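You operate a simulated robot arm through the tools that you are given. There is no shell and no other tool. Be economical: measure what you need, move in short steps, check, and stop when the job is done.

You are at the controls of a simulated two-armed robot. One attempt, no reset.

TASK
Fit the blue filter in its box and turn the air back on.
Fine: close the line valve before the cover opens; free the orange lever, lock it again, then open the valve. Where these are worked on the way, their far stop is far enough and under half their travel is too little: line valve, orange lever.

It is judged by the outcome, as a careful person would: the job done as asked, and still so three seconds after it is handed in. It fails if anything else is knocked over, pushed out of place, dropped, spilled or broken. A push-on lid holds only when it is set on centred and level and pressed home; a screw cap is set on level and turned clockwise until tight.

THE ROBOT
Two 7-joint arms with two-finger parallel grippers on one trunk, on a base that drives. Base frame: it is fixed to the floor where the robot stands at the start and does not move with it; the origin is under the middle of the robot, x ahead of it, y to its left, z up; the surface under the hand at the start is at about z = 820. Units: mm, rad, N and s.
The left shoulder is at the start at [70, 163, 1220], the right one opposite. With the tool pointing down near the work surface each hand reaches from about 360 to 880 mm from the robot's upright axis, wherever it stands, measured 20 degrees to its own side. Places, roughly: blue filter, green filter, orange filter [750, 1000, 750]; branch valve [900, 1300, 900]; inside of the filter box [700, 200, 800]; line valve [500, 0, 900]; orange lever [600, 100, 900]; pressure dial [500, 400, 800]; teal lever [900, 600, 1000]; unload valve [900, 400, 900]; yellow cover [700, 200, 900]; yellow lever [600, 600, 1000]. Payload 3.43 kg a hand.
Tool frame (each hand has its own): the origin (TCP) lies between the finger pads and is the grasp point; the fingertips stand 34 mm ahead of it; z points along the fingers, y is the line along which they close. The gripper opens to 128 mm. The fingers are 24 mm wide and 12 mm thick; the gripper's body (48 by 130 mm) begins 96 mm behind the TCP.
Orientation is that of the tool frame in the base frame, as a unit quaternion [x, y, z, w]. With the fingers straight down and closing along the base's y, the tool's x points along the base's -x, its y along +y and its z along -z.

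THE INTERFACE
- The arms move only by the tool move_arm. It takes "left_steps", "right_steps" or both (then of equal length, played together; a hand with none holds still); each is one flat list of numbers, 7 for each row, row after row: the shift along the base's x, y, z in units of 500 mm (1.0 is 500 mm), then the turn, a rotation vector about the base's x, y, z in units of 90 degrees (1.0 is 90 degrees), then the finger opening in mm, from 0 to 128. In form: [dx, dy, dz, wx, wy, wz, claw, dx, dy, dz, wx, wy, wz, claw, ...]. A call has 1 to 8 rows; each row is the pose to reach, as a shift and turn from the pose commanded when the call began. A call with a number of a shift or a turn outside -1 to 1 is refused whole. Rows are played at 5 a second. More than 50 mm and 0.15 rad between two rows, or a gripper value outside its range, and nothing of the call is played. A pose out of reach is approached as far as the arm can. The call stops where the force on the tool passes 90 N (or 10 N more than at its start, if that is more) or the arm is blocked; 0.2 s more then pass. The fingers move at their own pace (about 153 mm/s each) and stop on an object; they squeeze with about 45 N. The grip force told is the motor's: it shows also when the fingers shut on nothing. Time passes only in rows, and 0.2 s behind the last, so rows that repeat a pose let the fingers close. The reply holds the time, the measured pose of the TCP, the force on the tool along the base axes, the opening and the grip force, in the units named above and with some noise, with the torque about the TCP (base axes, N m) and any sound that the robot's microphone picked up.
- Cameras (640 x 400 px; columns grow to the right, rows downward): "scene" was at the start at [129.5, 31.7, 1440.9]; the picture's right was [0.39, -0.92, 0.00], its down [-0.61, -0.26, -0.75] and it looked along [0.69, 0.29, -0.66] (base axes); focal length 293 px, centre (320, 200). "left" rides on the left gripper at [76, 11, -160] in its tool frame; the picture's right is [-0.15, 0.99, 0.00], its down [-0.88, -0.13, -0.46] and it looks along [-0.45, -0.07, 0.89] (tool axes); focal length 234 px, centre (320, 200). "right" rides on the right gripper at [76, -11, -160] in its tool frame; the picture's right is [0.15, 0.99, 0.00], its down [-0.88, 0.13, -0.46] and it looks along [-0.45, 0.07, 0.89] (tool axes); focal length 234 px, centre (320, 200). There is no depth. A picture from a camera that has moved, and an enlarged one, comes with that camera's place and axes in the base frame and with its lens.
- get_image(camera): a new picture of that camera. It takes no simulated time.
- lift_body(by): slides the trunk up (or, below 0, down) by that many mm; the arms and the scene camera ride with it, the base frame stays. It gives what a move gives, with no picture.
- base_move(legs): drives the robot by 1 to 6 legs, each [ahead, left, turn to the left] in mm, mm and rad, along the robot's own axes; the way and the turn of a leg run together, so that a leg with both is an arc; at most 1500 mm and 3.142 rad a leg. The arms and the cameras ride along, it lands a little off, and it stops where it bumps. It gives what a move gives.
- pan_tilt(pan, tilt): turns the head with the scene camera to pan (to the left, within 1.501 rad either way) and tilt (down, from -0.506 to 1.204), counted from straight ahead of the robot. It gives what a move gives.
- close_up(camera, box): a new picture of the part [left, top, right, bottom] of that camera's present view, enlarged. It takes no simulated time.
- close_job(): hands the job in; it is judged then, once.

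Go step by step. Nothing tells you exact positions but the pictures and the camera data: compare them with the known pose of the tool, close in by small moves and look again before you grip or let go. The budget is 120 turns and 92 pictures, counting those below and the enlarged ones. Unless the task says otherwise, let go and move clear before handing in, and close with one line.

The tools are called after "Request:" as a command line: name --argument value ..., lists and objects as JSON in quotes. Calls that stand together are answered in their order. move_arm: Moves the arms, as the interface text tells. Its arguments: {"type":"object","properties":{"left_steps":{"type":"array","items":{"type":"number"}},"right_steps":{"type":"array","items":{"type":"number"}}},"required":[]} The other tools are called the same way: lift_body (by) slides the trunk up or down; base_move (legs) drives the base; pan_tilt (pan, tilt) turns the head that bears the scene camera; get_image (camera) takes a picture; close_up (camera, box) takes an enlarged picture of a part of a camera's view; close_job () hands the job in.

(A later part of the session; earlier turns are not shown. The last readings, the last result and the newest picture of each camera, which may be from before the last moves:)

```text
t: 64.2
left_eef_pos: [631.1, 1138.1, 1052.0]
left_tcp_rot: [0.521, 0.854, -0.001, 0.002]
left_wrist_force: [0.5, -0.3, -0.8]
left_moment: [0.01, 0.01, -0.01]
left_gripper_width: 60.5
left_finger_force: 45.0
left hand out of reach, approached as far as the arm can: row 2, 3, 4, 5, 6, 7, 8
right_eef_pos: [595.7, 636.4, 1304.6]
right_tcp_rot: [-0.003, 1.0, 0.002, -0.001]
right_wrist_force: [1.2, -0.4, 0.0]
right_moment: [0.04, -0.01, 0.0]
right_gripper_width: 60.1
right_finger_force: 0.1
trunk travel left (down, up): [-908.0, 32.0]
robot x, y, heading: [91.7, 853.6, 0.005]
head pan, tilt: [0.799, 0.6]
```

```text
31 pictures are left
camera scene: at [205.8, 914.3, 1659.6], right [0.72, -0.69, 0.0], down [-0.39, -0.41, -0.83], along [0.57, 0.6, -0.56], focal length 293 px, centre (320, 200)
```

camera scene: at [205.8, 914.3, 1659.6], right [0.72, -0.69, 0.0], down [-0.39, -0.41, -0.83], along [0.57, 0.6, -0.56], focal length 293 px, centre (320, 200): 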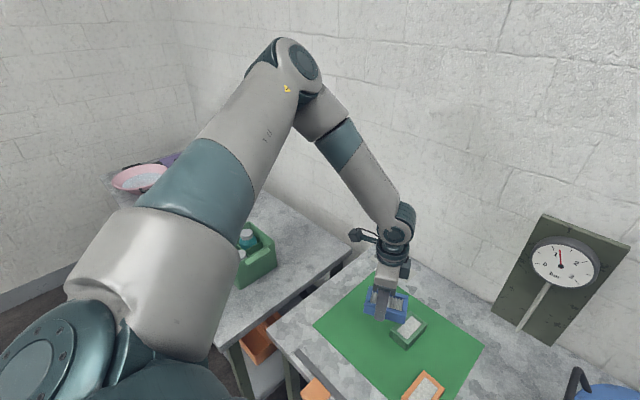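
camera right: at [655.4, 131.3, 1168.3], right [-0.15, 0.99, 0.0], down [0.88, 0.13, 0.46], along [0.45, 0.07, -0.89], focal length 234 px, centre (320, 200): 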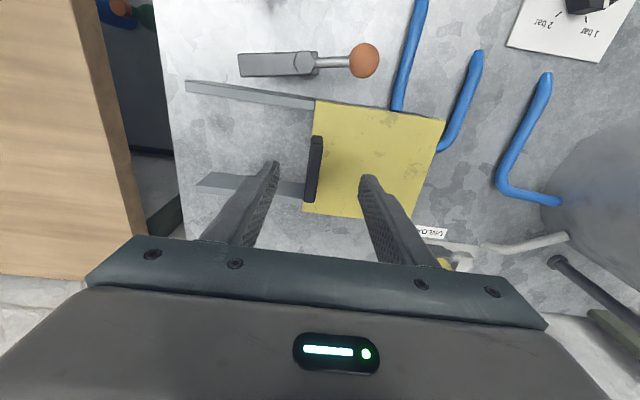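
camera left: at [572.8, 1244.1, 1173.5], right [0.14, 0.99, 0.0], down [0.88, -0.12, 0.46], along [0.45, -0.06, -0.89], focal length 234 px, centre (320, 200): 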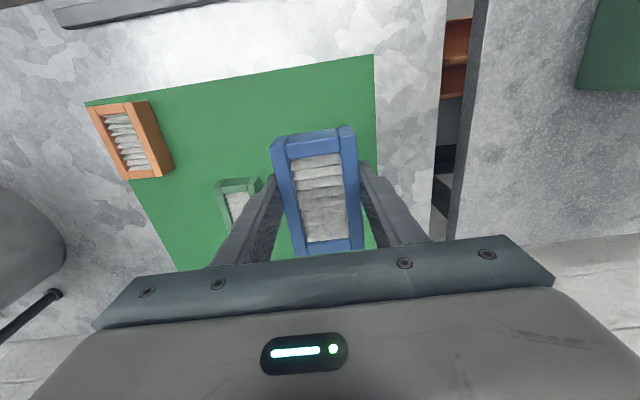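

Request:
move_arm --left_steps '[0, 0, 0.08, 0, 0, 0.08, 0, 0, 0, 0.16, 0, 0, 0.16, 0, 0, 0, 0.24, 0, 0, 0.24, 0, 0, 0, 0.32, 0, 0, 0.32, 0, 0, -0.02, 0.4, 0, 0, 0.4, 0, 0, -0.04, 0.46, 0, 0, 0.49, 0, 0, -0.08, 0.5, 0, 0, 0.58, 0, 0.02, -0.12, 0.5, 0, 0, 0.67, 0]'

Request:
move_arm --left_steps '[0.05, -0.05, 0, 0, 0, 0, 0, 0.1, -0.1, 0, 0, 0, 0, 0, 0.1, -0.1, -0.08, 0, 0, 0, 0, 0.1, -0.1, -0.16, 0, 0, 0, 0, 0.1, -0.1, -0.24, 0, 0, 0, 0, 0.1, -0.1, -0.32, 0, 0, 0, 0, 0.1, -0.1, -0.4, 0, 0, 0, 0]'

Request:
get_image --camera "scene"

```text
t: 66.0
left_eef_pos: [643.3, 1079.6, 1302.1]
left_tcp_rot: [0.019, 1.0, 0.001, 0.0]
left_wrist_force: [-0.3, -1.0, 0.0]
left_moment: [0.02, 0.04, 0.02]
left_gripper_width: 60.9
left_finger_force: 45.0
right_eef_pos: [596.6, 636.5, 1301.9]
right_tcp_rot: [-0.003, 1.0, 0.002, -0.002]
right_wrist_force: [-0.1, 0.9, -0.1]
right_moment: [0.01, 0.04, -0.03]
right_gripper_width: 60.0
right_finger_force: 0.0
trunk travel left (down, up): [-908.0, 32.0]
robot x, y, heading: [91.6, 849.0, 0.004]
head pan, tilt: [0.799, 0.6]
```

```text
t: 67.6
left_eef_pos: [665.0, 1068.4, 1140.2]
left_tcp_rot: [0.021, 1.0, -0.002, 0.002]
left_wrist_force: [-0.5, 0.1, 0.2]
left_moment: [-0.01, 0.01, 0.0]
left_gripper_width: 60.4
left_finger_force: 44.8
left hand out of reach, approached as far as the arm can: row 4, 5, 6, 7
right_eef_pos: [595.3, 636.9, 1304.2]
right_tcp_rot: [-0.003, 1.0, 0.002, -0.001]
right_wrist_force: [-0.1, 0.0, -0.1]
right_moment: [-0.02, 0.0, 0.01]
right_gripper_width: 60.1
right_finger_force: 0.1
trunk travel left (down, up): [-908.0, 32.0]
robot x, y, heading: [92.3, 851.2, 0.006]
head pan, tilt: [0.799, 0.6]
```

```text
30 pictures are left
camera scene: at [205.5, 915.5, 1659.7], right [0.72, -0.69, 0.0], down [-0.39, -0.41, -0.82], along [0.57, 0.59, -0.57], focal length 293 px, centre (320, 200)
```

scene: 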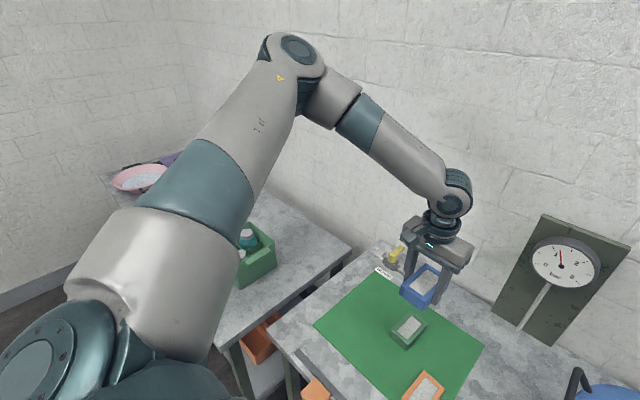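

The left arm has its elbow in an awkward high posture. I bring the left hand high and well inward (as the right arm was at the start) to change posture, first moving the right hand aside.

Request:
move_arm --left_steps '[0, 0, 0.08, 0, 0, 0, 0, 0, 0, 0.16, 0, 0, 0, 0, 0, 0, 0.24, 0, 0, 0, 0, 0, 0, 0.32, 0, 0, 0, 0, -0.02, -0.02, 0.4, 0, 0, 0, 0, -0.04, -0.06, 0.46, 0, 0, 0, 0, -0.06, -0.12, 0.5, 0, 0, 0, 0, -0.08, -0.2, 0.5, 0, 0, 0, 0]' --right_steps '[0, -0.04, 0, 0, 0, 0, 60, 0, -0.08, 0, 0, 0, 0, 60, 0, -0.12, 0, 0, 0, 0, 60, 0, -0.16, 0, 0, 0, 0, 60, 0, -0.2, 0, 0, 0, 0, 60, 0, -0.24, 0, 0, 0, 0, 60, 0, -0.28, 0, 0, 0, 0, 60, 0, -0.32, 0, 0, 0, 0, 60]'

Request:
move_arm --left_steps '[-0.02, -0.08, 0.02, 0, 0, 0, 0, -0.04, -0.16, 0.04, 0, 0, 0, 0, -0.06, -0.24, 0.06, 0, 0, 0, 0, -0.06, -0.32, 0.06, 0, 0, 0, 0, -0.06, -0.36, 0.06, 0, 0, 0, 0, -0.06, -0.36, 0.06, 0, 0, 0, 0]'

Request:
get_image --camera "scene"

```text
t: 69.4
left_eef_pos: [630.5, 991.6, 1391.2]
left_tcp_rot: [0.019, 1.0, 0.0, 0.001]
left_wrist_force: [0.0, 0.1, -0.5]
left_moment: [0.0, 0.02, 0.0]
left_gripper_width: 60.6
left_finger_force: 45.6
left hand out of reach, approached as far as the arm can: row 8
right_eef_pos: [599.1, 476.1, 1302.0]
right_tcp_rot: [-0.004, 1.0, 0.002, -0.001]
right_wrist_force: [0.2, -0.3, -0.2]
right_moment: [-0.01, 0.04, 0.01]
right_gripper_width: 60.0
right_finger_force: 0.0
trunk travel left (down, up): [-908.0, 32.0]
robot x, y, heading: [91.7, 851.7, 0.009]
head pan, tilt: [0.799, 0.6]
```

```text
t: 70.8
left_eef_pos: [586.4, 979.3, 1401.4]
left_tcp_rot: [0.021, 1.0, -0.001, 0.001]
left_wrist_force: [-0.1, -0.6, -1.0]
left_moment: [0.0, 0.0, 0.0]
left_gripper_width: 60.8
left_finger_force: 45.2
left hand out of reach, approached as far as the arm can: row 1, 2, 3, 4, 5, 6
right_eef_pos: [597.1, 477.3, 1304.1]
right_tcp_rot: [-0.004, 1.0, 0.002, 0.0]
right_wrist_force: [0.8, 0.5, -0.9]
right_moment: [-0.01, -0.02, 0.0]
right_gripper_width: 60.1
right_finger_force: 0.1
trunk travel left (down, up): [-908.0, 32.0]
robot x, y, heading: [95.2, 853.0, 0.003]
head pan, tilt: [0.799, 0.6]
```

```text
29 pictures are left
camera scene: at [205.9, 915.1, 1659.6], right [0.72, -0.69, 0.0], down [-0.39, -0.41, -0.82], along [0.57, 0.59, -0.57], focal length 293 px, centre (320, 200)
```

scene: 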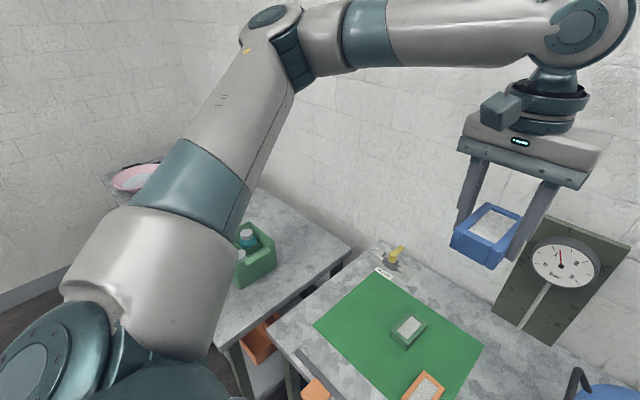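

The left arm's posture seems path-dependent. The right arm got its good posture by lowering while outward and then going inward, so I repeat that with the left here over the free area.

Request:
move_arm --left_steps '[0, 0.08, -0.03, 0, 0, 0, 0, 0, 0.16, -0.06, 0, 0, 0, 0, 0, 0.24, -0.09, 0, 0, 0, 0, 0, 0.32, -0.12, 0, 0, 0, 0, 0, 0.4, -0.15, 0, 0, 0, 0, 0, 0.48, -0.18, 0, 0, 0, 0, 0, 0.56, -0.21, 0, 0, 0, 0, 0, 0.6, -0.28, 0, 0, 0, 0]'

Request:
move_arm --left_steps '[0, 0, -0.09, 0, 0, 0, 0, 0, 0, -0.18, 0, 0, 0, 0, 0, 0, -0.27, 0, 0, 0, 0, 0, 0, -0.36, 0, 0, 0, 0, 0, 0, -0.45, 0, 0, 0, 0, 0, 0, -0.54, 0, 0, 0, 0, 0, 0, -0.62, 0, 0, 0, 0]'

Request:
move_arm --left_steps '[0.01, -0.08, 0, 0, 0, 0, 0, 0.02, -0.16, 0, 0, 0, 0, 0, 0.03, -0.24, 0, 0, 0, 0, 0, 0.04, -0.32, 0, 0, 0, 0, 0]'

```text
t: 72.6
left_eef_pos: [590.7, 1281.7, 1254.5]
left_tcp_rot: [0.02, 1.0, 0.0, 0.002]
left_wrist_force: [0.1, -0.2, -0.7]
left_moment: [-0.01, -0.03, 0.0]
left_gripper_width: 60.4
left_finger_force: 45.1
right_eef_pos: [597.7, 477.3, 1302.7]
right_tcp_rot: [-0.004, 1.0, 0.001, -0.001]
right_wrist_force: [0.2, 0.5, 0.6]
right_moment: [-0.02, 0.03, 0.0]
right_gripper_width: 60.1
right_finger_force: 0.0
trunk travel left (down, up): [-908.0, 32.0]
robot x, y, heading: [94.4, 851.2, 0.003]
head pan, tilt: [0.799, 0.6]
```

```text
t: 74.2
left_eef_pos: [585.1, 1280.9, 980.4]
left_tcp_rot: [0.022, 1.0, 0.002, 0.001]
left_wrist_force: [0.2, -1.0, -0.7]
left_moment: [0.05, 0.02, -0.01]
left_gripper_width: 60.8
left_finger_force: 45.3
left hand out of reach, approached as far as the arm can: row 7
right_eef_pos: [597.6, 472.8, 1302.2]
right_tcp_rot: [-0.004, 1.0, 0.004, -0.002]
right_wrist_force: [0.5, -0.4, -0.4]
right_moment: [0.07, 0.01, -0.02]
right_gripper_width: 60.2
right_finger_force: 0.1
trunk travel left (down, up): [-908.0, 32.0]
robot x, y, heading: [91.6, 851.2, 0.007]
head pan, tilt: [0.799, 0.6]
```

```text
t: 75.2
left_eef_pos: [589.5, 1153.7, 1025.5]
left_tcp_rot: [0.021, 1.0, -0.001, 0.002]
left_wrist_force: [-0.2, 0.5, -0.3]
left_moment: [0.02, -0.03, 0.01]
left_gripper_width: 60.5
left_finger_force: 44.6
left hand out of reach, approached as far as the arm can: row 1, 2, 3, 4
right_eef_pos: [597.7, 477.1, 1303.4]
right_tcp_rot: [-0.004, 1.0, 0.001, -0.001]
right_wrist_force: [0.1, 0.4, -0.2]
right_moment: [-0.01, 0.05, 0.04]
right_gripper_width: 60.1
right_finger_force: 0.0
trunk travel left (down, up): [-908.0, 32.0]
robot x, y, heading: [91.7, 852.0, 0.002]
head pan, tilt: [0.799, 0.6]
```

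The limit persists inward. I test a far outward, extended pose (mirror of one the right arm reached) to see whether that changes the posture.

Request:
move_arm --left_steps '[0.02, 0.08, 0.02, 0, 0, 0, 0, 0.06, 0.15, 0.02, 0, 0, 0, 0, 0.12, 0.22, 0.02, 0, 0, 0, 0, 0.19, 0.27, 0.0, 0, 0, 0, 0, 0.26, 0.31, -0.02, 0, 0, 0, 0, 0.33, 0.33, -0.06, 0, 0, 0, 0, 0.4, 0.34, -0.1, 0, 0, 0, 0, 0.42, 0.34, -0.1, 0, 0, 0, 0]'

Request:
get_image --camera "scene"

```text
t: 77.0
left_eef_pos: [729.7, 1327.9, 1053.6]
left_tcp_rot: [0.022, 1.0, -0.001, 0.002]
left_wrist_force: [-0.2, -0.4, -0.9]
left_moment: [0.03, 0.04, -0.01]
left_gripper_width: 60.7
left_finger_force: 45.4
left hand out of reach, approached as far as the arm can: row 5, 6, 7, 8
right_eef_pos: [597.9, 475.7, 1303.5]
right_tcp_rot: [-0.004, 1.0, 0.002, -0.001]
right_wrist_force: [0.1, -0.8, -0.4]
right_moment: [0.02, 0.02, 0.02]
right_gripper_width: 59.9
right_finger_force: 0.0
trunk travel left (down, up): [-908.0, 32.0]
robot x, y, heading: [90.6, 850.1, 0.007]
head pan, tilt: [0.799, 0.6]
```

```text
28 pictures are left
camera scene: at [206.4, 914.8, 1659.6], right [0.72, -0.69, 0.0], down [-0.39, -0.41, -0.82], along [0.57, 0.59, -0.57], focal length 293 px, centre (320, 200)
```

scene: 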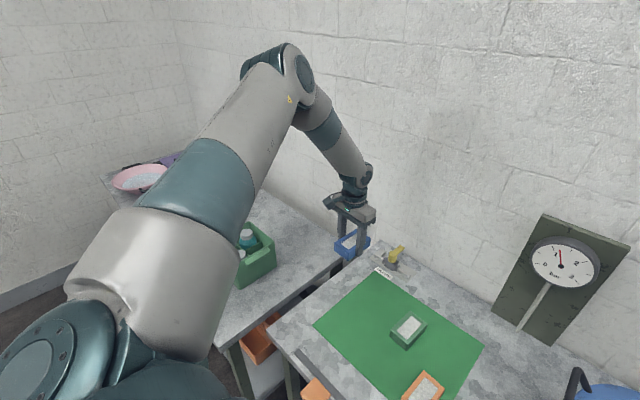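

The upper arm appears pinned. I test with the wrist yawed the other way at a comfortable spot.

Request:
move_arm --left_steps '[-0.06, -0.03, 0.04, 0, 0, 0.09, 0, -0.12, -0.06, 0.08, 0, 0, 0.18, 0, -0.18, -0.09, 0.12, 0, 0, 0.27, 0, -0.2, -0.1, 0.14, 0, 0, 0.36, 0, -0.2, -0.1, 0.14, 0, 0, 0.45, 0, -0.2, -0.1, 0.14, 0, 0, 0.54, 0, -0.2, -0.1, 0.14, 0, 0, 0.63, 0, -0.2, -0.1, 0.14, 0, 0, 0.72, 0]'

Request:
move_arm --left_steps '[0, -0.04, -0.08, 0, 0, 0.08, 0, 0, -0.08, -0.16, 0, 0, 0.16, 0, 0, -0.12, -0.24, 0, 0, 0.24, 0, 0, -0.16, -0.32, 0, 0, 0.28, 0, 0, -0.24, -0.34, 0, 0, 0.28, 0, 0, -0.32, -0.34, 0, 0, 0.28, 0]'

Request:
get_image --camera "scene"

```text
t: 78.8
left_eef_pos: [629.8, 1276.3, 1122.7]
left_tcp_rot: [-0.52, 0.854, 0.001, 0.001]
left_wrist_force: [-0.5, 0.2, -1.3]
left_moment: [-0.02, 0.03, 0.0]
left_gripper_width: 60.5
left_finger_force: 44.7
right_eef_pos: [597.7, 476.9, 1304.2]
right_tcp_rot: [-0.003, 1.0, 0.002, -0.001]
right_wrist_force: [-0.3, 0.0, -0.1]
right_moment: [-0.02, 0.02, 0.0]
right_gripper_width: 60.1
right_finger_force: 0.1
trunk travel left (down, up): [-908.0, 32.0]
robot x, y, heading: [93.6, 850.9, 0.007]
head pan, tilt: [0.799, 0.6]
```

```text
t: 80.2
left_eef_pos: [606.5, 1156.1, 1030.3]
left_tcp_rot: [-0.693, 0.721, 0.0, 0.001]
left_wrist_force: [-0.7, 0.4, -0.3]
left_moment: [0.02, 0.01, -0.01]
left_gripper_width: 60.6
left_finger_force: 44.8
left hand out of reach, approached as far as the arm can: row 3, 4, 5, 6
right_eef_pos: [597.0, 475.1, 1303.1]
right_tcp_rot: [-0.004, 1.0, 0.003, -0.001]
right_wrist_force: [0.0, -0.8, -0.2]
right_moment: [0.03, 0.03, -0.04]
right_gripper_width: 60.0
right_finger_force: 0.2
trunk travel left (down, up): [-908.0, 32.0]
robot x, y, heading: [90.5, 854.2, 0.003]
head pan, tilt: [0.799, 0.6]
```

```text
27 pictures are left
camera scene: at [206.4, 913.5, 1659.6], right [0.72, -0.69, 0.0], down [-0.39, -0.41, -0.83], along [0.57, 0.6, -0.56], focal length 293 px, centre (320, 200)
```

scene: 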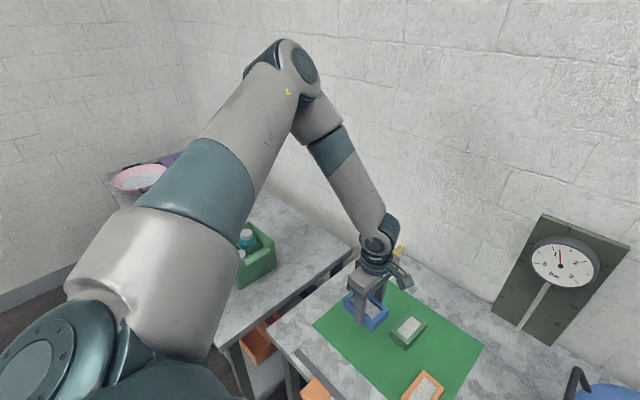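

The wrist-position limit is independent of yaw. Turning the whole robot right (about 20°) with a lower trunk should let left reach the box and right the cover handle; I first test how far inward the right arm can go, moving the left up and out.

Request:
move_arm --left_steps '[0, 0.05, 0.06, 0, 0, -0.09, 0, 0, 0.1, 0.12, 0, 0, -0.18, 0, 0, 0.15, 0.18, 0, 0, -0.27, 0, 0, 0.2, 0.24, 0, 0, -0.36, 0, 0, 0.25, 0.3, 0, 0, -0.45, 0, 0, 0.3, 0.34, 0, 0, -0.54, 0, 0, 0.34, 0.38, 0, 0, -0.63, 0, 0, 0.36, 0.4, 0, 0, -0.72, 0]' --right_steps '[0.02, 0.09, 0, 0, 0, 0, 60, 0.04, 0.18, 0, 0, 0, 0, 60, 0.06, 0.27, 0, 0, 0, 0, 60, 0.08, 0.36, 0, 0, 0, 0, 60, 0.1, 0.45, 0, 0, 0, 0, 60, 0.12, 0.54, -0.02, 0, 0, 0, 60, 0.14, 0.63, -0.04, 0, 0, 0, 60, 0.16, 0.72, -0.06, 0, 0, 0, 60]'

Request:
move_arm --left_steps '[0, 0, 0, 0, 0, -0.08, 0, 0, 0, 0, 0, 0, -0.16, 0, 0, 0, 0, 0, 0, -0.24, 0, 0, 0, 0, 0, 0, -0.26, 0]' --right_steps '[0.02, 0.08, -0.02, 0, 0, 0, 60, 0.04, 0.16, -0.05, 0, 0, 0, 60, 0.06, 0.24, -0.1, 0, 0, 0, 60, 0.06, 0.24, -0.16, 0, 0, 0, 60]'

```text
t: 82.0
left_eef_pos: [605.5, 1343.0, 1225.4]
left_tcp_rot: [-0.197, 0.98, -0.002, 0.0]
left_wrist_force: [0.6, 0.8, -0.2]
left_moment: [0.0, 0.02, -0.02]
left_gripper_width: 60.5
left_finger_force: 45.0
right_eef_pos: [674.4, 840.6, 1271.9]
right_tcp_rot: [-0.003, 1.0, 0.0, -0.001]
right_wrist_force: [0.0, 0.4, -0.1]
right_moment: [-0.06, -0.04, 0.02]
right_gripper_width: 59.8
right_finger_force: 0.0
trunk travel left (down, up): [-908.0, 32.0]
robot x, y, heading: [93.9, 849.2, 0.001]
head pan, tilt: [0.799, 0.6]
```

```text
t: 83.0
left_eef_pos: [606.7, 1339.6, 1227.8]
left_tcp_rot: [0.006, 1.0, -0.001, 0.001]
left_wrist_force: [0.0, -1.1, 0.0]
left_moment: [0.03, 0.04, 0.02]
left_gripper_width: 60.3
left_finger_force: 44.5
right_eef_pos: [704.8, 956.3, 1193.0]
right_tcp_rot: [-0.004, 1.0, 0.002, -0.001]
right_wrist_force: [-0.7, -0.5, 0.6]
right_moment: [0.0, 0.0, 0.0]
right_gripper_width: 59.8
right_finger_force: 0.1
trunk travel left (down, up): [-908.0, 32.0]
robot x, y, heading: [91.5, 850.9, 0.002]
head pan, tilt: [0.799, 0.6]
```

The right arm reaches far inward without trouble, so the plan works. I raise both hands and bring them in for the drive.

Request:
move_arm --left_steps '[0.018, -0.04, 0.07, 0, 0, 0, 0, 0.036, -0.09, 0.13, 0, 0, 0, 0, 0.054, -0.15, 0.18, 0, 0, 0, 0, 0.08, -0.22, 0.22, 0, 0, 0, 0, 0.1, -0.3, 0.25, 0, 0, 0, 0, 0.11, -0.38, 0.26, 0, 0, 0, 0, 0.11, -0.45, 0.26, 0, 0, 0, 0]' --right_steps '[-0.01, -0.04, 0.06, 0, 0, 0, 60, -0.02, -0.08, 0.12, 0, 0, 0, 60, -0.04, -0.12, 0.18, 0, 0, 0, 60, -0.05, -0.16, 0.24, 0, 0, 0, 60, -0.07, -0.2, 0.3, 0, 0, 0, 60, -0.08, -0.24, 0.35, 0, 0, 0, 60, -0.08, -0.24, 0.35, 0, 0, 0, 60]'

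Request:
base_move --legs '[[0, -653, 0]]'

```text
t: 84.6
left_eef_pos: [660.9, 1112.2, 1359.4]
left_tcp_rot: [0.004, 1.0, 0.0, 0.001]
left_wrist_force: [-0.1, 0.8, -0.9]
left_moment: [-0.02, 0.02, 0.01]
left_gripper_width: 60.8
left_finger_force: 44.8
right_eef_pos: [665.4, 836.2, 1368.9]
right_tcp_rot: [-0.003, 1.0, 0.002, -0.001]
right_wrist_force: [0.6, -0.4, 0.7]
right_moment: [0.07, 0.01, 0.0]
right_gripper_width: 59.9
right_finger_force: 0.1
trunk travel left (down, up): [-908.0, 32.0]
robot x, y, heading: [92.9, 853.3, 0.006]
head pan, tilt: [0.799, 0.6]
```

```text
t: 88.2
left_eef_pos: [664.7, 462.6, 1359.5]
left_tcp_rot: [0.002, 1.0, -0.001, 0.001]
left_wrist_force: [0.2, 0.6, -0.6]
left_moment: [-0.02, 0.0, 0.01]
left_gripper_width: 60.6
left_finger_force: 44.9
right_eef_pos: [671.3, 185.4, 1367.9]
right_tcp_rot: [-0.006, 1.0, 0.001, -0.002]
right_wrist_force: [0.1, -0.2, -0.7]
right_moment: [-0.03, 0.02, 0.0]
right_gripper_width: 59.8
right_finger_force: 0.0
trunk travel left (down, up): [-908.0, 32.0]
robot x, y, heading: [98.5, 194.8, 0.012]
head pan, tilt: [0.799, 0.6]
```

Now the turn to the right, and a look.

Request:
base_move --legs '[[0, 0, -0.36]]'

Request:
pan_tilt --pan 0.1 --tilt 0.8

Request:
get_image --camera "scene"

```text
t: 89.7
left_eef_pos: [722.8, 241.8, 1359.6]
left_tcp_rot: [0.184, 0.983, -0.001, 0.001]
left_wrist_force: [-0.1, 0.2, 0.2]
left_moment: [-0.01, -0.03, 0.03]
left_gripper_width: 60.7
left_finger_force: 45.2
right_eef_pos: [629.0, -18.9, 1369.8]
right_tcp_rot: [0.176, 0.984, 0.001, -0.001]
right_wrist_force: [0.4, -0.2, -0.4]
right_moment: [0.02, 0.03, -0.01]
right_gripper_width: 60.1
right_finger_force: 0.1
trunk travel left (down, up): [-908.0, 32.0]
robot x, y, heading: [93.4, 195.8, -0.352]
head pan, tilt: [0.799, 0.6]
```

```text
t: 90.8
left_eef_pos: [722.5, 240.0, 1359.9]
left_tcp_rot: [0.184, 0.983, -0.001, 0.001]
left_wrist_force: [-0.3, -0.1, -0.5]
left_moment: [0.06, 0.02, 0.01]
left_gripper_width: 60.7
left_finger_force: 44.5
right_eef_pos: [628.4, -19.2, 1368.2]
right_tcp_rot: [0.176, 0.984, 0.002, 0.0]
right_wrist_force: [-0.9, 0.5, 0.4]
right_moment: [0.01, 0.0, 0.0]
right_gripper_width: 60.0
right_finger_force: 0.0
trunk travel left (down, up): [-908.0, 32.0]
robot x, y, heading: [98.6, 194.0, -0.352]
head pan, tilt: [0.099, 0.799]
```

```text
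26 pictures are left
camera scene: at [225.4, 156.2, 1642.7], right [-0.25, -0.97, 0.0], down [-0.69, 0.18, -0.7], along [0.67, -0.18, -0.72], focal length 293 px, centre (320, 200)
```

scene: 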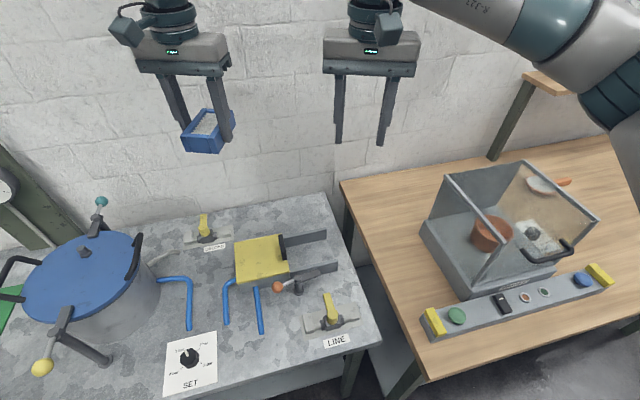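

Clear view. I square both tools up again and lower the trunk part-way.

Request:
move_arm --left_steps '[0, -0.01, 0, 0, 0, 0.08, 0, 0, -0.02, 0, 0, 0, 0.16, 0, 0, -0.04, 0, 0, 0, 0.236, 0]' --right_steps '[0.02, 0.02, 0, 0, 0, 0.08, 70, 0.04, 0.04, 0, 0, 0, 0.16, 70, 0.06, 0.06, 0, 0, 0, 0.226, 70]'

Request:
lift_body --by -200

Request:
get_image --camera "scene"

```text
t: 91.6
left_eef_pos: [723.2, 220.2, 1359.3]
left_tcp_rot: [-0.002, 1.0, 0.0, 0.001]
left_wrist_force: [-0.5, -0.9, 0.2]
left_moment: [-0.03, 0.02, 0.0]
left_gripper_width: 60.5
left_finger_force: 45.0
right_eef_pos: [660.4, 11.8, 1368.2]
right_tcp_rot: [-0.003, 1.0, 0.001, -0.002]
right_wrist_force: [-1.0, -0.2, 0.1]
right_moment: [0.04, -0.02, 0.0]
right_gripper_width: 69.9
right_finger_force: 0.1
trunk travel left (down, up): [-908.0, 32.0]
robot x, y, heading: [96.3, 192.9, -0.354]
head pan, tilt: [0.099, 0.799]
```

```text
t: 93.8
left_eef_pos: [722.9, 220.4, 1159.0]
left_tcp_rot: [-0.001, 1.0, 0.0, 0.001]
left_wrist_force: [0.2, -0.3, -0.4]
left_moment: [0.02, 0.01, 0.03]
left_gripper_width: 60.5
left_finger_force: 45.2
right_eef_pos: [659.3, 11.8, 1168.5]
right_tcp_rot: [-0.002, 1.0, 0.002, 0.0]
right_wrist_force: [1.2, 0.0, 0.2]
right_moment: [0.01, 0.0, 0.02]
right_gripper_width: 69.8
right_finger_force: 0.0
trunk travel left (down, up): [-708.0, 232.0]
robot x, y, heading: [97.1, 197.2, -0.359]
head pan, tilt: [0.099, 0.799]
```

```text
25 pictures are left
camera scene: at [225.1, 156.0, 1442.8], right [-0.25, -0.97, 0.0], down [-0.69, 0.18, -0.7], along [0.67, -0.18, -0.72], focal length 293 px, centre (320, 200)
```

scene: 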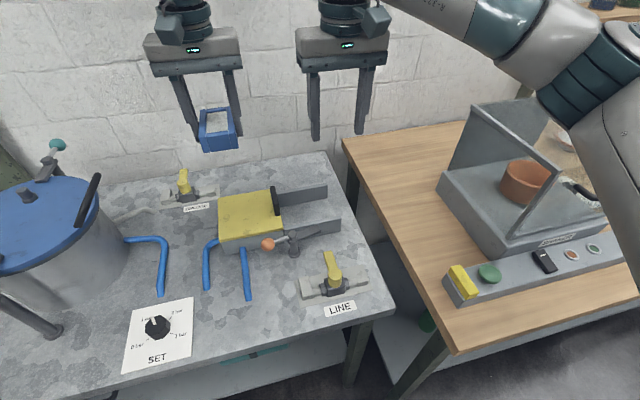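

Both hands are clear. I move a little closer and lower the trunk further to bring the left hand's box position into its range.

Request:
base_move --legs '[[15, 8, 0]]'

Request:
lift_body --by -90

Request:
get_image --camera "scene"

```text
t: 94.6
left_eef_pos: [734.7, 222.1, 1162.5]
left_tcp_rot: [0.0, 1.0, 0.0, 0.003]
left_wrist_force: [-0.6, -0.3, -0.2]
left_moment: [-0.01, -0.04, -0.01]
left_gripper_width: 60.6
left_finger_force: 44.6
right_eef_pos: [671.6, 13.9, 1170.6]
right_tcp_rot: [-0.001, 1.0, 0.002, 0.001]
right_wrist_force: [0.1, -0.1, 0.8]
right_moment: [0.02, -0.09, 0.0]
right_gripper_width: 70.0
right_finger_force: 0.1
trunk travel left (down, up): [-708.0, 232.0]
robot x, y, heading: [113.2, 195.8, -0.35]
head pan, tilt: [0.099, 0.799]
```

```text
t: 95.8
left_eef_pos: [739.6, 221.8, 1070.3]
left_tcp_rot: [-0.001, 1.0, -0.001, 0.001]
left_wrist_force: [0.2, 0.7, -0.5]
left_moment: [0.02, 0.02, -0.01]
left_gripper_width: 60.7
left_finger_force: 44.9
right_eef_pos: [675.8, 13.3, 1079.4]
right_tcp_rot: [-0.001, 1.0, 0.001, -0.001]
right_wrist_force: [1.1, -0.2, -0.3]
right_moment: [-0.01, 0.03, -0.03]
right_gripper_width: 70.3
right_finger_force: 0.1
trunk travel left (down, up): [-618.0, 322.0]
robot x, y, heading: [118.5, 192.2, -0.361]
head pan, tilt: [0.099, 0.799]
```

```text
24 pictures are left
camera scene: at [241.5, 158.4, 1352.8], right [-0.25, -0.97, 0.0], down [-0.69, 0.18, -0.7], along [0.67, -0.18, -0.72], focal length 293 px, centre (320, 200)
```

scene: 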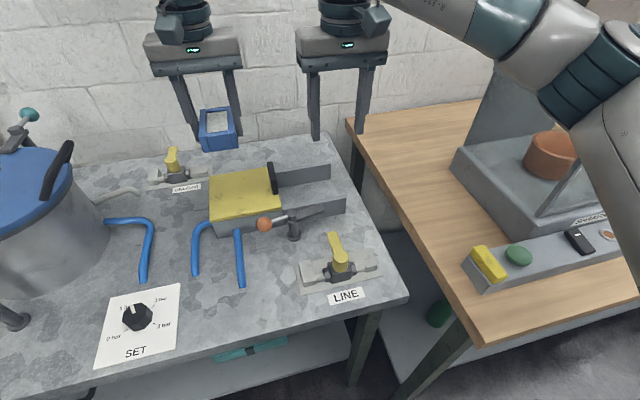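

Left hand shifts aside (toward +y, a little up) while the right goes over the cover handle.

Request:
move_arm --left_steps '[0, 0.06, 0.03, 0, 0, 0, 0, 0, 0.13, 0.06, 0, 0, 0, 0, 0, 0.2, 0.09, 0, 0, 0, 0, 0, 0.25, 0.1, 0, 0, 0, 0, 0, 0.25, 0.1, 0, 0, 0, 0]' --right_steps '[0.03, 0.0, 0, 0, 0, 0, 70, 0.07, 0.06, 0, 0, 0, 0, 70, 0.11, 0.14, -0.04, 0, 0, 0, 70, 0.11, 0.22, -0.09, 0, 0, 0, 70, 0.11, 0.252, -0.14, 0, 0, 0, 70]'

Request:
get_image --camera "scene"

Request:
get_image --camera "right"

```text
t: 97.0
left_eef_pos: [739.8, 345.8, 1116.9]
left_tcp_rot: [-0.001, 1.0, -0.001, 0.001]
left_wrist_force: [0.2, 0.1, 0.0]
left_moment: [0.04, 0.01, -0.02]
left_gripper_width: 60.6
left_finger_force: 45.5
right_eef_pos: [730.1, 138.8, 1008.7]
right_tcp_rot: [-0.001, 1.0, 0.002, -0.002]
right_wrist_force: [0.1, -0.4, -0.5]
right_moment: [0.01, 0.02, 0.02]
right_gripper_width: 69.9
right_finger_force: 0.0
trunk travel left (down, up): [-618.0, 322.0]
robot x, y, heading: [117.2, 198.5, -0.354]
head pan, tilt: [0.099, 0.799]
```

```text
23 pictures are left
camera scene: at [242.3, 157.7, 1352.7], right [-0.25, -0.97, 0.0], down [-0.69, 0.18, -0.7], along [0.67, -0.18, -0.72], focal length 293 px, centre (320, 200)
```

scene: 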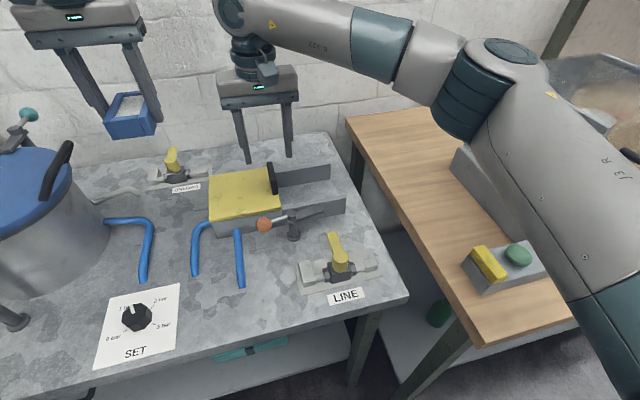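

```text
22 pictures are left
camera right: at [655.3, 126.2, 1169.3], right [-0.15, 0.99, 0.0], down [0.88, 0.13, 0.45], along [0.45, 0.07, -0.89], focal length 234 px, centre (320, 200)
```

right: 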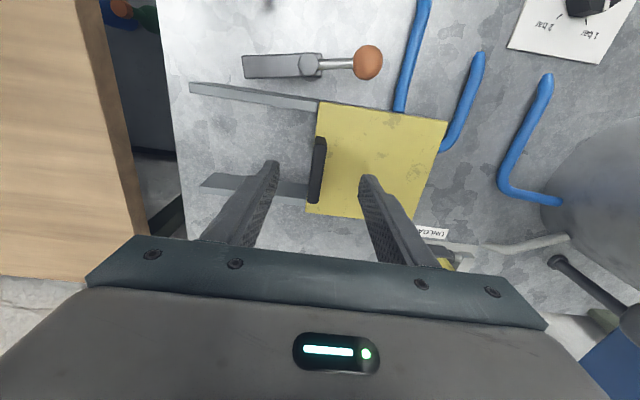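

Right hand is well over the handle. Descend, grip, and begin pulling.

Request:
move_arm --right_steps '[0, 0, -0.07, 0, 0, 0, 70, 0, 0, -0.143, 0, 0, 0, 70, 0, 0, -0.143, 0, 0, 0, 0, 0, 0, -0.143, 0, 0, 0, 0, 0, 0, -0.143, 0, 0, 0, 0]'

Request:
move_arm --right_steps '[0, -0.04, 0, 0, 0, 0, 0, 0, -0.08, 0, 0, 0, 0, 0, 0, -0.12, 0, 0, 0, 0, 0, 0, -0.16, 0, 0, 0, 0, 0]'

Request:
get_image --camera "scene"

```text
t: 98.2
left_eef_pos: [740.2, 348.2, 1118.9]
left_tcp_rot: [0.0, 1.0, 0.001, 0.001]
left_wrist_force: [-0.4, -1.2, -0.3]
left_moment: [0.03, -0.01, 0.02]
left_gripper_width: 60.5
left_finger_force: 45.3
right_eef_pos: [729.0, 138.1, 937.4]
right_tcp_rot: [-0.001, 1.0, 0.0, -0.002]
right_wrist_force: [0.6, -2.9, -5.9]
right_moment: [-0.87, -1.26, 0.61]
right_gripper_width: 13.7
right_finger_force: 45.2
trunk travel left (down, up): [-618.0, 322.0]
robot x, y, heading: [114.3, 194.0, -0.358]
head pan, tilt: [0.099, 0.799]
```

```text
t: 99.2
left_eef_pos: [739.4, 346.5, 1117.8]
left_tcp_rot: [-0.001, 1.0, -0.001, 0.0]
left_wrist_force: [0.5, -0.2, -0.2]
left_moment: [0.01, 0.03, 0.03]
left_gripper_width: 60.7
left_finger_force: 44.7
right_eef_pos: [729.8, 57.9, 937.0]
right_tcp_rot: [-0.002, 1.0, 0.001, -0.002]
right_wrist_force: [-4.7, 3.5, -15.5]
right_moment: [-0.27, -0.91, -0.05]
right_gripper_width: 13.8
right_finger_force: 44.4
trunk travel left (down, up): [-618.0, 322.0]
robot x, y, heading: [114.6, 198.9, -0.352]
head pan, tilt: [0.099, 0.799]
```

```text
21 pictures are left
camera scene: at [242.5, 157.8, 1352.5], right [-0.25, -0.97, 0.0], down [-0.69, 0.18, -0.7], along [0.67, -0.18, -0.72], focal length 293 px, centre (320, 200)
```

scene: 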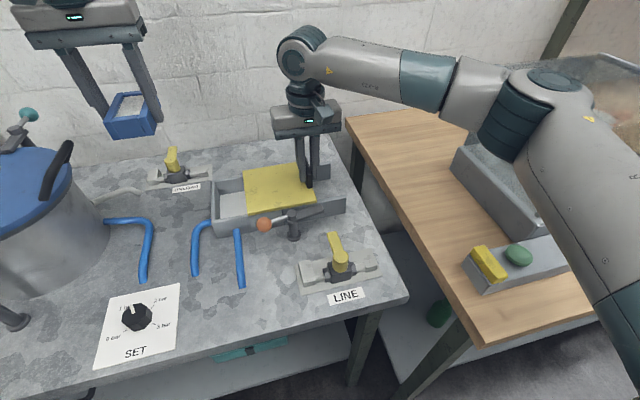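

Elbow still has clearance to the shaker. I continue in a smaller step and look.

Request:
move_arm --right_steps '[0, -0.03, 0, 0, 0, 0, 0, 0, -0.06, 0, 0, 0, 0, 0, 0, -0.08, 0, 0, 0, 0, 0]'

Request:
get_image --camera "scene"

```text
t: 100.0
left_eef_pos: [739.1, 347.4, 1118.4]
left_tcp_rot: [-0.001, 1.0, -0.001, 0.001]
left_wrist_force: [0.2, 1.2, -0.9]
left_moment: [-0.02, 0.03, 0.01]
left_gripper_width: 60.7
left_finger_force: 45.0
right_eef_pos: [729.6, 19.5, 936.5]
right_tcp_rot: [-0.002, 1.0, 0.002, -0.003]
right_wrist_force: [-8.2, 5.1, -20.6]
right_moment: [-0.44, 0.2, 0.16]
right_gripper_width: 13.4
right_finger_force: 44.9
trunk travel left (down, up): [-618.0, 322.0]
robot x, y, heading: [110.2, 200.6, -0.355]
head pan, tilt: [0.099, 0.799]
```

```text
20 pictures are left
camera scene: at [242.5, 158.5, 1352.5], right [-0.25, -0.97, 0.0], down [-0.69, 0.18, -0.7], along [0.67, -0.18, -0.72], focal length 293 px, centre (320, 200)
```

scene: 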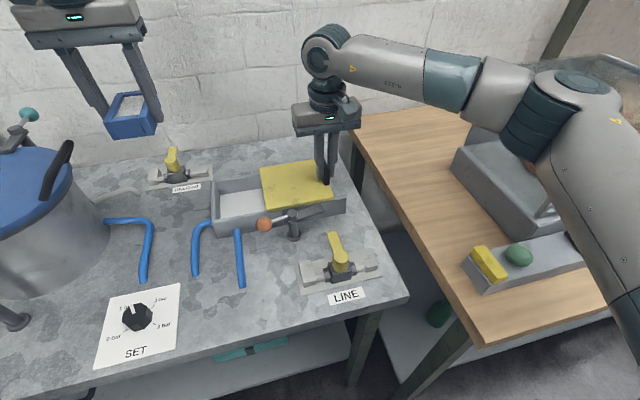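

Request:
move_arm --right_steps '[0, -0.026, 0, 0, 0, 0, 0, 0, -0.05, 0.002, 0, 0, 0, 0, 0, -0.05, 0.002, 0, 0, 0, 0]'

Request:
close_up --camera "scene" --box '[190, 140, 370, 260]'

Request:
get_image --camera "left"

```text
t: 100.8
left_eef_pos: [740.7, 347.5, 1117.7]
left_tcp_rot: [-0.001, 1.0, -0.001, 0.001]
left_wrist_force: [-0.6, 0.4, -1.2]
left_moment: [0.0, 0.02, 0.01]
left_gripper_width: 60.8
left_finger_force: 45.3
right_eef_pos: [729.8, -5.9, 937.6]
right_tcp_rot: [-0.002, 1.0, 0.002, -0.003]
right_wrist_force: [-7.7, 6.7, -23.4]
right_moment: [-0.83, 0.48, 0.41]
right_gripper_width: 13.5
right_finger_force: 44.9
trunk travel left (down, up): [-618.0, 322.0]
robot x, y, heading: [117.6, 198.7, -0.353]
head pan, tilt: [0.099, 0.799]
```

```text
3.33 times, centred on (280, 200) of scene
camera zoom: at [243.0, 158.6, 1352.5], right [-0.25, -0.97, 0.0], down [-0.69, 0.18, -0.7], along [0.67, -0.18, -0.72], focal length 977 px, centre (453, 200)
```

zoom: 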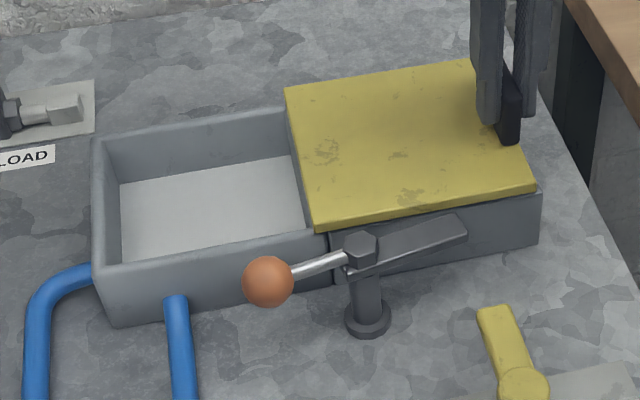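

```text
18 pictures are left
camera left: at [663.5, 358.3, 1277.0], right [0.15, 0.99, 0.0], down [0.88, -0.13, 0.46], along [0.45, -0.07, -0.89], focal length 234 px, centre (320, 200)
```

left: 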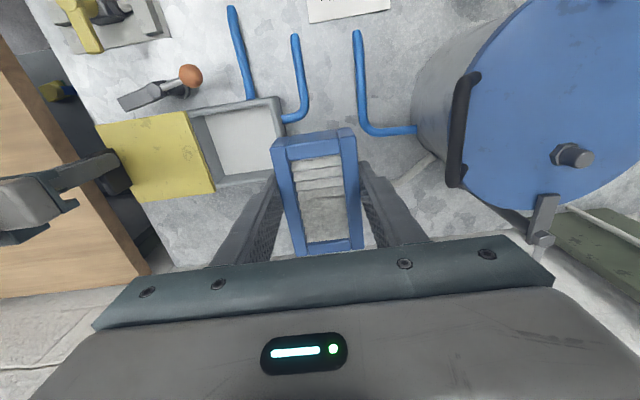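

The cover is held open at its stop. Box interior spans about x 688–798, y 140–266. I turn the filter 90° (long side along y, the roomier way) and bring it above the box.

Request:
move_arm --left_steps '[0, 0, 0, 0, 0, -0.09, 0, 0, -0.03, 0, 0, 0, -0.18, 0, 0, -0.07, 0, 0, 0, -0.27, 0, 0, -0.11, 0, 0, 0, -0.36, 0, 0, -0.15, 0, 0, 0, -0.45, 0, 0, -0.2, -0.02, 0, 0, -0.54, 0, 0, -0.25, -0.05, 0, 0, -0.63, 0, 0, -0.29, -0.1, 0, 0, -0.72, 0]'

Request:
move_arm --left_steps '[0, 0, -0.04, 0, 0, -0.09, 0, 0, 0, -0.08, 0, 0, -0.18, 0, 0, 0, -0.12, 0, 0, -0.274, 0, 0, 0, -0.12, 0, 0, -0.274, 0]'

Request:
get_image --camera "scene"

Request:
get_image --camera "left"

```text
t: 102.6
left_eef_pos: [739.0, 203.0, 1069.4]
left_tcp_rot: [0.536, 0.844, -0.001, 0.001]
left_wrist_force: [0.7, 0.8, 0.7]
left_moment: [0.0, 0.04, -0.03]
left_gripper_width: 60.7
left_finger_force: 45.3
right_eef_pos: [730.0, -4.8, 937.1]
right_tcp_rot: [-0.001, 1.0, 0.002, -0.003]
right_wrist_force: [-8.9, 6.4, -26.2]
right_moment: [-0.77, 0.96, 0.48]
right_gripper_width: 13.6
right_finger_force: 44.5
trunk travel left (down, up): [-618.0, 322.0]
robot x, y, heading: [112.5, 196.8, -0.355]
head pan, tilt: [0.099, 0.799]
```

```text
t: 103.6
left_eef_pos: [738.4, 202.1, 1007.8]
left_tcp_rot: [0.704, 0.71, -0.002, 0.0]
left_wrist_force: [-0.3, -0.5, 0.5]
left_moment: [-0.02, -0.02, -0.02]
left_gripper_width: 60.6
left_finger_force: 45.0
right_eef_pos: [729.5, -5.2, 936.9]
right_tcp_rot: [-0.002, 1.0, 0.002, -0.002]
right_wrist_force: [-8.5, 5.7, -25.7]
right_moment: [-0.36, 0.37, 0.21]
right_gripper_width: 13.6
right_finger_force: 44.9
trunk travel left (down, up): [-618.0, 322.0]
robot x, y, heading: [113.1, 195.1, -0.352]
head pan, tilt: [0.099, 0.799]
```

```text
17 pictures are left
camera scene: at [243.0, 158.4, 1352.6], right [-0.25, -0.97, 0.0], down [-0.69, 0.18, -0.7], along [0.67, -0.18, -0.72], focal length 293 px, centre (320, 200)
```

scene: 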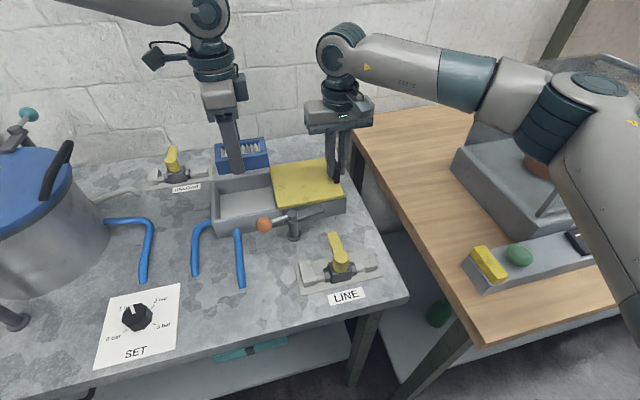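

```text
16 pictures are left
camera left: at [749.6, 278.2, 1168.3], right [0.99, -0.14, 0.0], down [-0.12, -0.88, 0.46], along [-0.07, -0.45, -0.89], focal length 234 px, centre (320, 200)
```

left: 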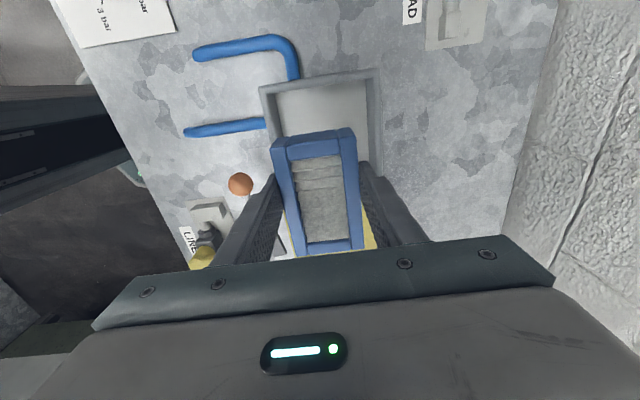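

The filter is above the box and all in reach. Interior centre is about (747, 204); I correct and lower into the rim.

Request:
move_arm --left_steps '[0.017, 0.02, 0, 0, 0, 0, 0, 0.017, 0.02, -0.06, 0, 0, 0, 0, 0.017, 0.02, -0.12, 0, 0, 0, 0, 0.017, 0.02, -0.17, 0, 0, 0, 0, 0.017, 0.02, -0.17, 0, 0, 0, 0]'

Request:
close_up --camera "scene" --box '[190, 120, 370, 260]'

Request:
get_image --camera "left"

```text
t: 104.8
left_eef_pos: [748.3, 211.8, 924.3]
left_tcp_rot: [0.704, 0.711, -0.003, 0.0]
left_wrist_force: [-0.6, 0.2, -0.6]
left_moment: [0.02, -0.04, 0.0]
left_gripper_width: 60.4
left_finger_force: 44.9
right_eef_pos: [730.0, -5.9, 938.0]
right_tcp_rot: [-0.002, 1.0, 0.001, -0.002]
right_wrist_force: [-6.8, 5.7, -21.6]
right_moment: [-0.73, 0.48, 0.51]
right_gripper_width: 13.3
right_finger_force: 44.9
trunk travel left (down, up): [-618.0, 322.0]
robot x, y, heading: [115.6, 197.4, -0.357]
head pan, tilt: [0.099, 0.799]
```

```text
2.86 times, centred on (280, 190) of scene
camera zoom: at [242.9, 158.5, 1352.6], right [-0.25, -0.97, 0.0], down [-0.69, 0.18, -0.7], along [0.67, -0.18, -0.72], focal length 837 px, centre (434, 229)
```

zoom: 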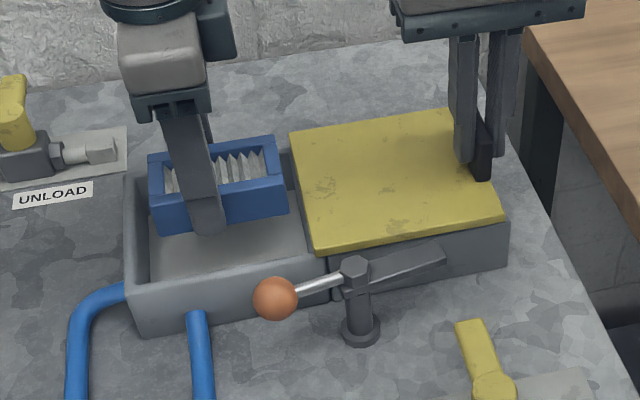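

```text
14 pictures are left
camera left: at [758.6, 288.4, 1083.1], right [0.99, -0.14, 0.0], down [-0.12, -0.88, 0.46], along [-0.06, -0.45, -0.89], focal length 234 px, centre (320, 200)
```

left: 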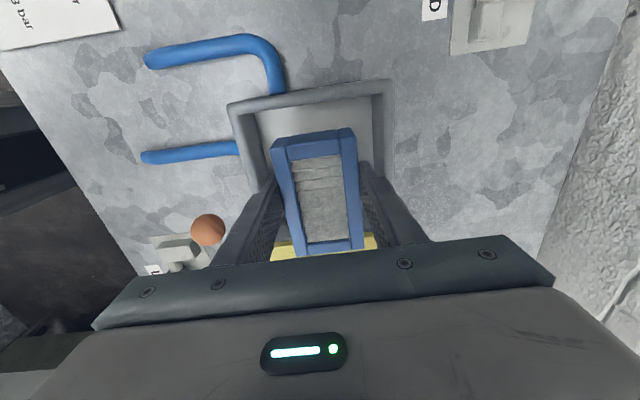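

Centred over the opening. Lowering to the floor.

Request:
move_arm --left_steps '[0, 0.004, -0.03, 0, 0, 0, 0, 0, 0.004, -0.06, 0, 0, 0, 0, 0, 0.004, -0.085, 0, 0, 0, 0, 0, 0.004, -0.1, 0, 0, 0, 0, 0, 0.004, -0.1, 0, 0, 0, 0]'

Request:
close_up --camera "scene" --box '[190, 120, 370, 260]'

```text
t: 106.0
left_eef_pos: [749.4, 215.0, 873.1]
left_tcp_rot: [0.703, 0.711, -0.002, 0.0]
left_wrist_force: [-0.6, 0.2, -1.4]
left_moment: [-0.02, 0.0, 0.0]
left_gripper_width: 60.6
left_finger_force: 45.6
right_eef_pos: [730.5, -5.2, 937.5]
right_tcp_rot: [-0.002, 1.0, 0.001, -0.002]
right_wrist_force: [-5.2, 4.7, -19.4]
right_moment: [-0.73, 0.3, 0.5]
right_gripper_width: 13.5
right_finger_force: 45.5
trunk travel left (down, up): [-618.0, 322.0]
robot x, y, heading: [113.3, 198.1, -0.351]
head pan, tilt: [0.099, 0.799]
```

```text
2.86 times, centred on (280, 190) of scene
camera zoom: at [242.9, 158.6, 1352.6], right [-0.25, -0.97, 0.0], down [-0.69, 0.18, -0.7], along [0.67, -0.18, -0.72], focal length 837 px, centre (434, 229)
```

zoom: 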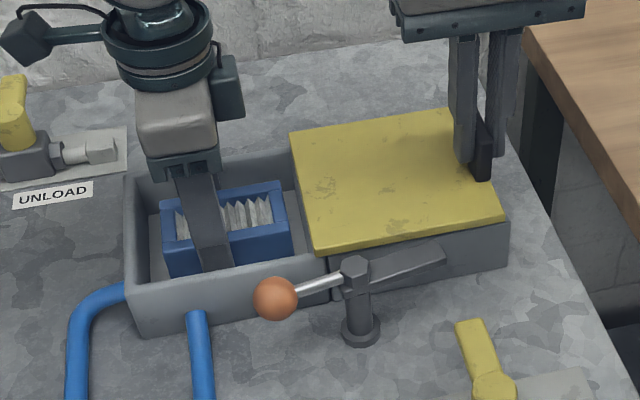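

No contact yet; a few more millimetres.

Request:
move_arm --left_steps '[0, 0, -0.008, 0, 0, 0, 0, 0, 0, -0.016, 0, 0, 0, 0]'

```text
t: 106.6
left_eef_pos: [749.9, 213.4, 866.4]
left_tcp_rot: [0.704, 0.711, -0.002, -0.001]
left_wrist_force: [-1.3, 0.7, 4.1]
left_moment: [-0.25, -0.05, -0.06]
left_gripper_width: 60.4
left_finger_force: 45.0
right_eef_pos: [731.1, -4.6, 938.3]
right_tcp_rot: [-0.001, 1.0, 0.002, -0.002]
right_wrist_force: [-2.3, 5.4, -18.8]
right_moment: [-0.73, 0.48, 0.53]
right_gripper_width: 13.4
right_finger_force: 45.5
trunk travel left (down, up): [-618.0, 322.0]
robot x, y, heading: [113.5, 197.4, -0.359]
head pan, tilt: [0.099, 0.799]
```

The filter touches the floor. I open just slightly and lift out straight.

Request:
move_arm --left_steps '[-0.002, 0, 0, 0, 0, 0, 67, -0.002, 0, 0, 0, 0, 0, 67, -0.002, 0, 0.03, 0, 0, 0, 67, -0.002, 0, 0.08, 0, 0, 0, 67, -0.002, 0, 0.16, 0, 0, 0, 67, -0.002, 0, 0.24, 0, 0, 0, 67]'

Request:
close_up --camera "scene" --box '[190, 120, 370, 260]'

```text
t: 108.0
left_eef_pos: [747.6, 215.6, 986.5]
left_tcp_rot: [0.704, 0.71, -0.002, 0.001]
left_wrist_force: [0.2, 1.3, 0.4]
left_moment: [0.01, -0.02, 0.0]
left_gripper_width: 66.6
left_finger_force: 0.0
right_eef_pos: [729.8, -4.3, 938.1]
right_tcp_rot: [-0.001, 1.0, 0.002, -0.001]
right_wrist_force: [-3.8, 5.2, -14.7]
right_moment: [-0.77, -0.38, 0.49]
right_gripper_width: 13.6
right_finger_force: 44.9
trunk travel left (down, up): [-618.0, 322.0]
robot x, y, heading: [115.3, 197.9, -0.353]
head pan, tilt: [0.099, 0.799]
```

```text
2.86 times, centred on (280, 190) of scene
camera zoom: at [242.8, 158.8, 1352.5], right [-0.25, -0.97, 0.0], down [-0.69, 0.18, -0.7], along [0.67, -0.18, -0.72], focal length 837 px, centre (434, 229)
```

zoom: 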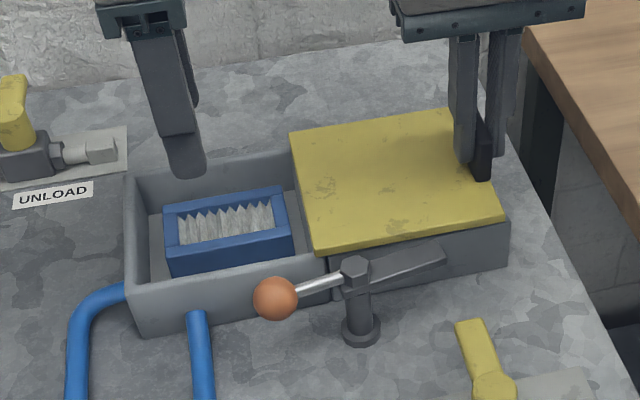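

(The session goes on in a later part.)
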